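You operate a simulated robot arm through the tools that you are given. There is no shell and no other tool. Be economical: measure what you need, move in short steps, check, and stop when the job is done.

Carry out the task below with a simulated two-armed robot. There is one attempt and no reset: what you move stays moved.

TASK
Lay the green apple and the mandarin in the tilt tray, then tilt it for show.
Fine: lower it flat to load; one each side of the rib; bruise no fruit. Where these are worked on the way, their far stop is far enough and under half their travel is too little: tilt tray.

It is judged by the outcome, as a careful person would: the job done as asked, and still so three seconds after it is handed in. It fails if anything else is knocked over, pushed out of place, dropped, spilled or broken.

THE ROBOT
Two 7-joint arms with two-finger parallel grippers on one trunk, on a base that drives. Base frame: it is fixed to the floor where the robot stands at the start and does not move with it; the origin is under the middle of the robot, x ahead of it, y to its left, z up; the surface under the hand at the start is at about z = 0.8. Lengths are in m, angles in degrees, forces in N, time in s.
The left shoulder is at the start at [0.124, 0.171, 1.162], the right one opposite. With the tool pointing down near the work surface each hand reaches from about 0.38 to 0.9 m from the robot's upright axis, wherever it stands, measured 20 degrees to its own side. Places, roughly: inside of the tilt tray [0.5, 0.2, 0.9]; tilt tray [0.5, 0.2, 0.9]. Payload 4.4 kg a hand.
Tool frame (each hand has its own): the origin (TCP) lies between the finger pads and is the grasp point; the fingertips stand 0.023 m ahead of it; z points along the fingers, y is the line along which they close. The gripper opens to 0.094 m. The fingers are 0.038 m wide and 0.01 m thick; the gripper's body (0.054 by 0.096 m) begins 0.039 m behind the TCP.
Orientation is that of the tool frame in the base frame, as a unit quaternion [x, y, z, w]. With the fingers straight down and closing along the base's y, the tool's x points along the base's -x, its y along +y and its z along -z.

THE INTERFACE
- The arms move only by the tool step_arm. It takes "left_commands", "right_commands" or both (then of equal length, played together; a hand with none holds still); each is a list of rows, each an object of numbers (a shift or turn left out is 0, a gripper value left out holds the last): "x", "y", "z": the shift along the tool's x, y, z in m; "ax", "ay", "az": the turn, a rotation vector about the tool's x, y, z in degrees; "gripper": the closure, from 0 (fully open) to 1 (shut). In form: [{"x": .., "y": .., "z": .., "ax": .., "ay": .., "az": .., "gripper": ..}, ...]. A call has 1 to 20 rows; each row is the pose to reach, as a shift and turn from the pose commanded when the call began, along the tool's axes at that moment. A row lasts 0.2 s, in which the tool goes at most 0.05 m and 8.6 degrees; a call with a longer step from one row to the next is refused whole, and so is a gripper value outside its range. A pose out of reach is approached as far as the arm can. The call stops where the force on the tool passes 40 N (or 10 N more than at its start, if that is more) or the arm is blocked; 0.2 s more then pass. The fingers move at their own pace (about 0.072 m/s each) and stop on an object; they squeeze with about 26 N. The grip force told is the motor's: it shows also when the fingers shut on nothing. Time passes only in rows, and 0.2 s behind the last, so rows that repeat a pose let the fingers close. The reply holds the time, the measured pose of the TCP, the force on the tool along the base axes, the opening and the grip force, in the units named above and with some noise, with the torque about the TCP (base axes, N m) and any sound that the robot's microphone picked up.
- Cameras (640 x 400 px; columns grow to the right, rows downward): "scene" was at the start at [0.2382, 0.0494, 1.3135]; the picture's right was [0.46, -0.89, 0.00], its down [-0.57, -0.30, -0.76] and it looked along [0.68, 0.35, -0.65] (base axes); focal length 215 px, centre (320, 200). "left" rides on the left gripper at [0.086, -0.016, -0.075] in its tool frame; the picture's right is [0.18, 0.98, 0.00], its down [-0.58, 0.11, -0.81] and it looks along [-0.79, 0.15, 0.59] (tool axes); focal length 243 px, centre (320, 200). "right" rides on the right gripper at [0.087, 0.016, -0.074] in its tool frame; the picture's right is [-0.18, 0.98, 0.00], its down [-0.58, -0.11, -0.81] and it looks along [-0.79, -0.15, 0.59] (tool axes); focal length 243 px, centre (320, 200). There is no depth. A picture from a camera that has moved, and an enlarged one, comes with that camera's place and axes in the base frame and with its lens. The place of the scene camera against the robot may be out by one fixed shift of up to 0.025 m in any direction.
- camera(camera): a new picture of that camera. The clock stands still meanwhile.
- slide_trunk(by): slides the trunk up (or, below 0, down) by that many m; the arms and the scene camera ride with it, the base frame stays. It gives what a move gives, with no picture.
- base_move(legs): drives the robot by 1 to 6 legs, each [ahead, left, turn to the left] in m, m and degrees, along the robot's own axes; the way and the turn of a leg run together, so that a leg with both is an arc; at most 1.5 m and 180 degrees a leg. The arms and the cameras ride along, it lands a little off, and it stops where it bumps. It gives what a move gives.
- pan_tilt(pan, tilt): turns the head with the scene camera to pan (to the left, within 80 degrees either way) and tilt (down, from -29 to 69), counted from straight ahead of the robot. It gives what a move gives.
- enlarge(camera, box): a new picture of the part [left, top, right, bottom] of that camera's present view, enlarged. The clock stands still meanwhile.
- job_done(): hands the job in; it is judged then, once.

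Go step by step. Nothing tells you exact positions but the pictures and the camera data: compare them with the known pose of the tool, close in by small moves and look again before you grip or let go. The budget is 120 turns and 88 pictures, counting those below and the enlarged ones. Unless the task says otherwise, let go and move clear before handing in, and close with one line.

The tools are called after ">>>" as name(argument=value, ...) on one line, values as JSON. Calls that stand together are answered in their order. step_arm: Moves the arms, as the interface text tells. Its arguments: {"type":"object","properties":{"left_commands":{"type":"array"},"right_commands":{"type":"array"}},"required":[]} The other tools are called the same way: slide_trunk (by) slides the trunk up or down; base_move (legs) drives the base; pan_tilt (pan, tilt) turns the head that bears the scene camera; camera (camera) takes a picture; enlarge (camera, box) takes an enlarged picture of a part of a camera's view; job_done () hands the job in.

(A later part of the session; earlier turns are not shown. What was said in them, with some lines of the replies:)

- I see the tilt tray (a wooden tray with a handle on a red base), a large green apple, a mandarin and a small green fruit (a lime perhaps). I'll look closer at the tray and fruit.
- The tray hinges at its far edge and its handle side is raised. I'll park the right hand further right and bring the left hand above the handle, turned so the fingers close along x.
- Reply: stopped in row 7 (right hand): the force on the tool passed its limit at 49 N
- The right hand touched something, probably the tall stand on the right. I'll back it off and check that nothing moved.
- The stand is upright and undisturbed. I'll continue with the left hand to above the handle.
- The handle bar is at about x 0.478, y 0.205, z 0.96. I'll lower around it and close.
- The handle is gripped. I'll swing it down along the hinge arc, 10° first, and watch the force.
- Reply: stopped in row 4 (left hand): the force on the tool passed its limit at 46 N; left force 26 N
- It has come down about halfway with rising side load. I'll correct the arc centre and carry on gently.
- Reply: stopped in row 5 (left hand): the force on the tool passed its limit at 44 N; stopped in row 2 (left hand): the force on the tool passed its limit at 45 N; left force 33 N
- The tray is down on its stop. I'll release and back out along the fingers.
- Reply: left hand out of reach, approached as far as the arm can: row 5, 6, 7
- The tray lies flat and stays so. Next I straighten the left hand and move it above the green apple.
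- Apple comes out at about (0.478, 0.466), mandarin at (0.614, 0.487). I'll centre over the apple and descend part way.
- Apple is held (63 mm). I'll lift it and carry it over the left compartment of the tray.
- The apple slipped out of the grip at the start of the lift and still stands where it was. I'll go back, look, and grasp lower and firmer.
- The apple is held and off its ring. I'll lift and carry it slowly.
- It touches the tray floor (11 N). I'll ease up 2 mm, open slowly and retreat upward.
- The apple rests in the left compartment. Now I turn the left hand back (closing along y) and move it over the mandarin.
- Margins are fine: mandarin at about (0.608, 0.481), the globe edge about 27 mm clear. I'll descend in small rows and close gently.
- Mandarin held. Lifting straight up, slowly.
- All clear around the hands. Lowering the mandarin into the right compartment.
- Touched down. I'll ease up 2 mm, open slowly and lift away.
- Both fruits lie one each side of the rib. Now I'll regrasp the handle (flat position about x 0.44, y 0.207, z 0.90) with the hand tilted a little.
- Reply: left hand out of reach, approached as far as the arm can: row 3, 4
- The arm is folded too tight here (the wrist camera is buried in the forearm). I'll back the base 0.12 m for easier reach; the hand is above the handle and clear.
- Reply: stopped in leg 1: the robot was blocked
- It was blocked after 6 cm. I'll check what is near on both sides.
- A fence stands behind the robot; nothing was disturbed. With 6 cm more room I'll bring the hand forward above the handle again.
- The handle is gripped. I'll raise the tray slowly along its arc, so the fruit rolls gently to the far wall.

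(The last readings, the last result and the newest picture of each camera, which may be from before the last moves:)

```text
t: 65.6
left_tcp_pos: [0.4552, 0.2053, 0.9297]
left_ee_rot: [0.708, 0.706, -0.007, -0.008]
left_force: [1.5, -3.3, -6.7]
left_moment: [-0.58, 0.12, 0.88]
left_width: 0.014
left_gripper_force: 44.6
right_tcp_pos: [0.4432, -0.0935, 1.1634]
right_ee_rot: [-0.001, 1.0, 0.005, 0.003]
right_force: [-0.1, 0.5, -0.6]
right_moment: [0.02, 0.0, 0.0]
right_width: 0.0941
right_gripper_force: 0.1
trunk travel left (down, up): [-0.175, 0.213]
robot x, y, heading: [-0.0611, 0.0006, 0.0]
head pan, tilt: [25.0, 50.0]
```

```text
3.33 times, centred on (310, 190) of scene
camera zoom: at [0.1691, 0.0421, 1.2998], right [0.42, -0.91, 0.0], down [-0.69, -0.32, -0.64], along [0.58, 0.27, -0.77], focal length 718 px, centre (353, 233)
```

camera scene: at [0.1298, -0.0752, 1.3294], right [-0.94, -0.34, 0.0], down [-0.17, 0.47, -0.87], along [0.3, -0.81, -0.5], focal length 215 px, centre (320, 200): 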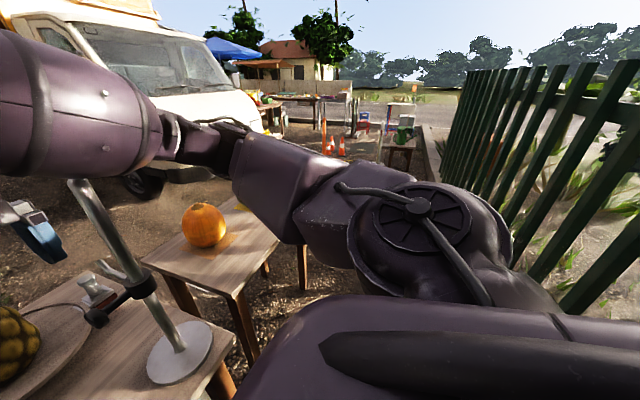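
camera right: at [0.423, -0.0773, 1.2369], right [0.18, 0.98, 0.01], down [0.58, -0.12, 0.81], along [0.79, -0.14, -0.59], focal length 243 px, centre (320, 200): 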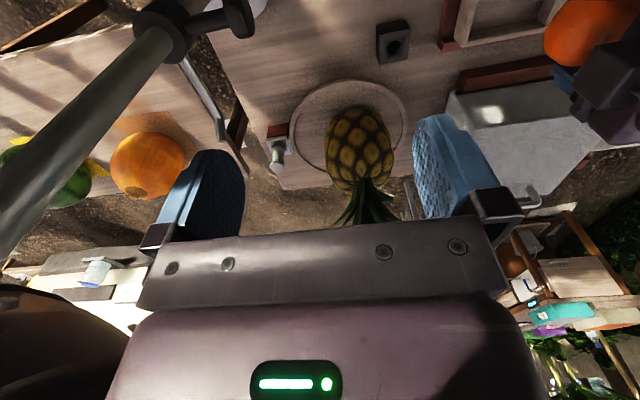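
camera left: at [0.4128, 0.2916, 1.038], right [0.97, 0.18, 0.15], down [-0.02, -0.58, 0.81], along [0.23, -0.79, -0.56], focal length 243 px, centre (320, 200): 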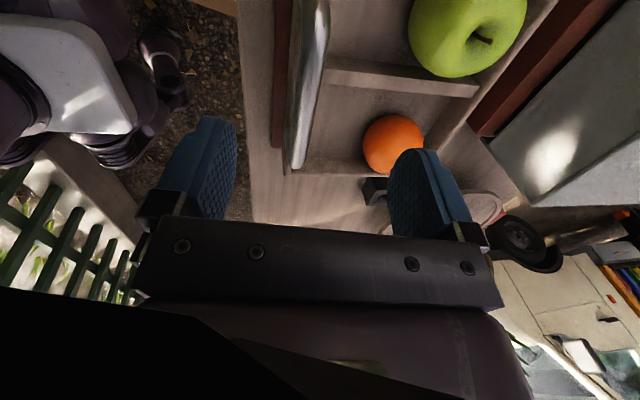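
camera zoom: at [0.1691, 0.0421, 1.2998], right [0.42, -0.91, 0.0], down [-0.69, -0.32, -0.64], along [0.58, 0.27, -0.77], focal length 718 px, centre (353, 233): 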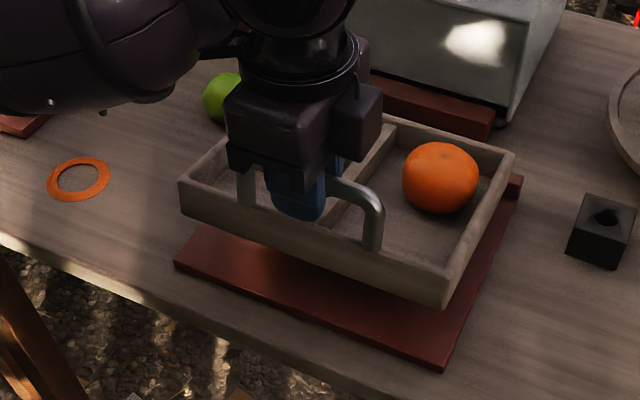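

Tray is rising cleanly with small forces. Continuing the arc.

>>> step_arm(left_commands=[{"y": 0.002, "z": -0.0033, "ax": 1}, {"y": 0.0042, "z": -0.0065, "ax": 2}, {"y": 0.0085, "z": -0.0128, "ax": 4}, {"y": 0.0132, "z": -0.019, "ax": 6}, {"y": 0.0181, "z": -0.0249, "ax": 8}, {"y": 0.0233, "z": -0.0305, "ax": 10}, {"y": 0.0286, "z": -0.036, "ax": 12}])

>>> enlarge(camera="scene", box=[230, 130, 390, 250])

```text
t: 67.2
left_tcp_pos: [0.4842, 0.2057, 0.9663]
left_ee_rot: [0.703, 0.701, -0.082, -0.084]
left_force: [2.2, -6.0, -10.8]
left_moment: [0.62, 0.27, 0.74]
left_width: 0.0137
left_gripper_force: 45.4
right_tcp_pos: [0.4465, -0.0936, 1.1616]
right_ee_rot: [-0.001, 1.0, 0.005, 0.002]
right_force: [0.6, -0.3, -0.2]
right_moment: [-0.01, -0.02, 0.01]
right_width: 0.0938
right_gripper_force: 0.1
trunk travel left (down, up): [-0.175, 0.213]
robot x, y, heading: [-0.0692, -0.0006, -0.1]
head pan, tilt: [25.0, 50.0]
```

```text
3.33 times, centred on (310, 190) of scene
camera zoom: at [0.1696, 0.042, 1.2996], right [0.42, -0.91, 0.0], down [-0.69, -0.32, -0.64], along [0.58, 0.27, -0.77], focal length 718 px, centre (353, 233)
```

zoom: 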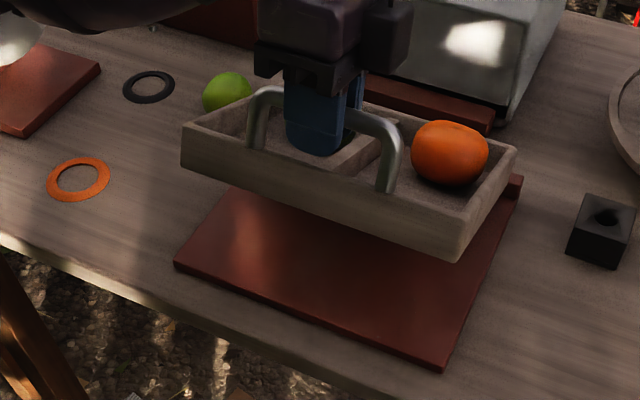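

>>> step_arm(left_commands=[{"y": 0.0022, "z": -0.0032, "ax": 1}, {"y": 0.0044, "z": -0.0063, "ax": 2}, {"y": 0.0066, "z": -0.0095, "ax": 3}, {"y": 0.0088, "z": -0.0126, "ax": 4}, {"y": 0.0113, "z": -0.0156, "ax": 5}, {"y": 0.0138, "z": -0.0186, "ax": 6}, {"y": 0.0187, "z": -0.0244, "ax": 8}])

>>> enlarge(camera="scene", box=[230, 130, 390, 250])

```text
t: 67.8
left_tcp_pos: [0.4836, 0.2047, 0.966]
left_ee_rot: [0.702, 0.699, -0.096, -0.097]
left_force: [-8.5, 0.7, -12.8]
left_moment: [-0.49, 0.06, 1.15]
left_width: 0.0136
left_gripper_force: 44.8
right_tcp_pos: [0.4438, -0.0933, 1.1637]
right_ee_rot: [-0.001, 1.0, 0.004, 0.003]
right_force: [-0.9, 0.0, -0.1]
right_moment: [-0.05, 0.02, -0.01]
right_width: 0.0941
right_gripper_force: 0.0
trunk travel left (down, up): [-0.175, 0.213]
robot x, y, heading: [-0.0642, -0.0017, 0.3]
head pan, tilt: [25.0, 50.0]
stopped in row 2 (left hand): the force on the tool passed its limit at 44 N (the readings are from after the stop); the commanded pose is now the measured one
```

```text
3.33 times, centred on (310, 190) of scene
camera zoom: at [0.1684, 0.0428, 1.3001], right [0.42, -0.91, 0.0], down [-0.69, -0.32, -0.64], along [0.58, 0.27, -0.77], focal length 718 px, centre (353, 233)
```

zoom: 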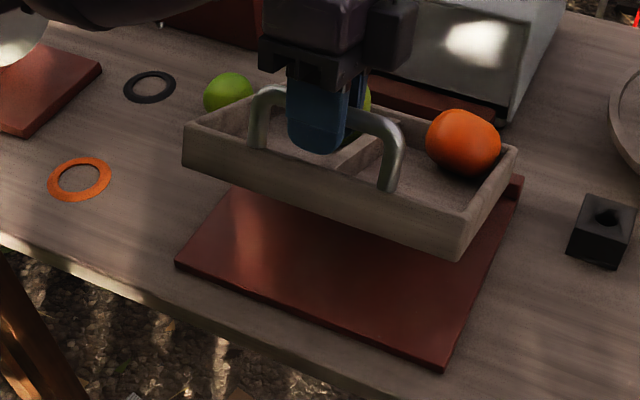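

The tray has reached its upper stop (same as where it stood at the start). Before letting go I'll ease the load to see whether it holds by itself.

>>> step_arm(left_commands=[{"y": -0.001, "z": 0.001}, {"y": -0.001, "z": 0.001}, {"y": -0.001, "z": 0.001}])

```text
t: 68.6
left_tcp_pos: [0.4839, 0.2061, 0.9661]
left_ee_rot: [0.702, 0.699, -0.095, -0.096]
left_force: [-3.7, 2.3, -13.3]
left_moment: [0.58, 0.0, 1.02]
left_width: 0.0137
left_gripper_force: 44.8
right_tcp_pos: [0.4457, -0.092, 1.1615]
right_ee_rot: [-0.001, 1.0, 0.004, 0.003]
right_force: [-0.4, 0.2, -0.1]
right_moment: [0.01, 0.0, 0.0]
right_width: 0.0939
right_gripper_force: 0.0
trunk travel left (down, up): [-0.175, 0.213]
robot x, y, heading: [-0.0665, -0.0021, -0.1]
head pan, tilt: [25.0, 50.0]
```

>>> step_arm(left_commands=[{"y": -0.0015, "z": 0.002}, {"y": -0.0015, "z": 0.002}, {"y": -0.0015, "z": 0.002}])

```text
t: 69.4
left_tcp_pos: [0.4837, 0.2054, 0.966]
left_ee_rot: [0.702, 0.699, -0.094, -0.095]
left_force: [8.2, 3.1, -1.2]
left_moment: [0.39, -0.23, 1.0]
left_width: 0.0134
left_gripper_force: 45.2
right_tcp_pos: [0.4453, -0.0939, 1.1617]
right_ee_rot: [-0.002, 1.0, 0.004, 0.003]
right_force: [-0.3, 0.2, -0.3]
right_moment: [-0.01, 0.02, 0.0]
right_width: 0.094
right_gripper_force: 0.1
trunk travel left (down, up): [-0.175, 0.213]
robot x, y, heading: [-0.066, -0.0004, -0.2]
head pan, tilt: [25.0, 50.0]
```

The load has gone off and the tray does not sink, so its hinge holds. I'll open just a little first.

>>> step_arm(left_commands=[{"gripper": 0.82}, {"gripper": 0.78}, {"gripper": 0.75}])

>>> enlarge(camera="scene", box=[230, 130, 390, 250])

```text
t: 70.2
left_tcp_pos: [0.481, 0.2052, 0.9666]
left_ee_rot: [0.703, 0.698, -0.094, -0.097]
left_force: [-0.2, -0.4, 0.3]
left_moment: [-0.01, 0.02, 0.03]
left_width: 0.0236
left_gripper_force: 0.1
right_tcp_pos: [0.444, -0.0941, 1.1636]
right_ee_rot: [-0.002, 1.0, 0.004, 0.003]
right_force: [-0.9, -0.2, -0.2]
right_moment: [-0.02, 0.01, 0.0]
right_width: 0.094
right_gripper_force: 0.0
trunk travel left (down, up): [-0.175, 0.213]
robot x, y, heading: [-0.0665, 0.0017, -0.1]
head pan, tilt: [25.0, 50.0]
```

```text
3.33 times, centred on (310, 190) of scene
camera zoom: at [0.1686, 0.0424, 1.2999], right [0.42, -0.91, 0.0], down [-0.69, -0.32, -0.64], along [0.58, 0.27, -0.77], focal length 718 px, centre (353, 233)
```

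zoom: 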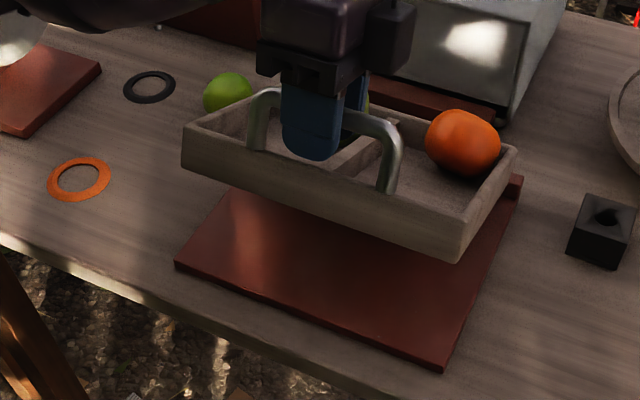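

It holds. Opening further and backing out.

>>> step_arm(left_commands=[{"gripper": 0.6}, {"gripper": 0.5}, {"gripper": 0.5}, {"z": -0.02}, {"z": -0.05}, {"z": -0.085}, {"z": -0.12}, {"z": -0.15, "x": 0.02}])

>>> camera(camera="scene")

>>> camera(camera="left")

```text
t: 72.0
left_tcp_pos: [0.5203, 0.2251, 1.1119]
left_ee_rot: [0.702, 0.699, -0.094, -0.095]
left_force: [0.5, 0.2, -0.3]
left_moment: [-0.03, 0.02, 0.02]
left_width: 0.0468
left_gripper_force: 0.1
right_tcp_pos: [0.443, -0.0931, 1.1631]
right_ee_rot: [-0.001, 1.0, 0.005, 0.004]
right_force: [0.1, 0.3, 0.2]
right_moment: [0.0, 0.01, 0.02]
right_width: 0.0937
right_gripper_force: 0.1
trunk travel left (down, up): [-0.175, 0.213]
robot x, y, heading: [-0.0637, 0.0007, -0.2]
head pan, tilt: [25.0, 50.0]
```

```text
19 pictures are left
camera scene: at [0.1676, 0.0427, 1.3002], right [0.42, -0.91, 0.0], down [-0.69, -0.32, -0.64], along [0.58, 0.27, -0.77], focal length 215 px, centre (320, 200)
```

scene: 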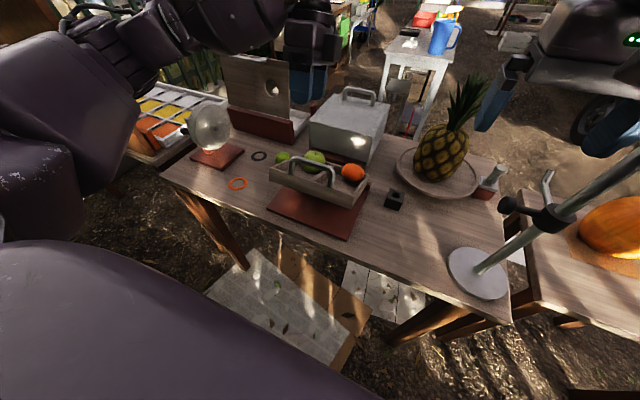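

```text
18 pictures are left
camera left: at [0.5255, 0.3106, 1.1871], right [0.95, 0.18, -0.26], down [0.32, -0.58, 0.75], along [-0.02, -0.79, -0.61], focal length 243 px, centre (320, 200)
```

left: 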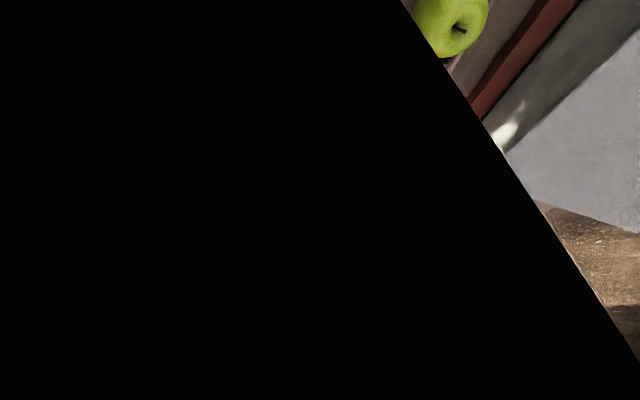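

>>> enlarge(camera="scene", box=[230, 120, 400, 250])

```text
3.08 times, centred on (315, 185) of scene
camera zoom: at [0.1676, 0.0427, 1.3002], right [0.42, -0.91, 0.0], down [-0.69, -0.32, -0.64], along [0.58, 0.27, -0.77], focal length 662 px, centre (335, 246)
```

zoom: 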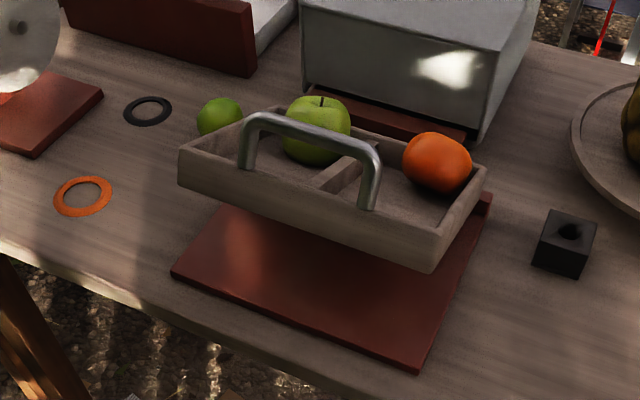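

The tray stands tilted at its stop with one fruit on each side of the rib, and both hands are clear of it. I'll hand the job in.

>>> job_done()

```text
The job is handed in.
```

The green apple and the mandarin lie one on each side of the rib. The tilt tray was lowered flat to load and is now raised to its upper stop, holding by itself. The apple slipped from my first grip as I began to lift it. It was still standing on its ring afterwards, with no damage visible. The right hand also brushed the tall stand once, and the stand stayed upright and in place.
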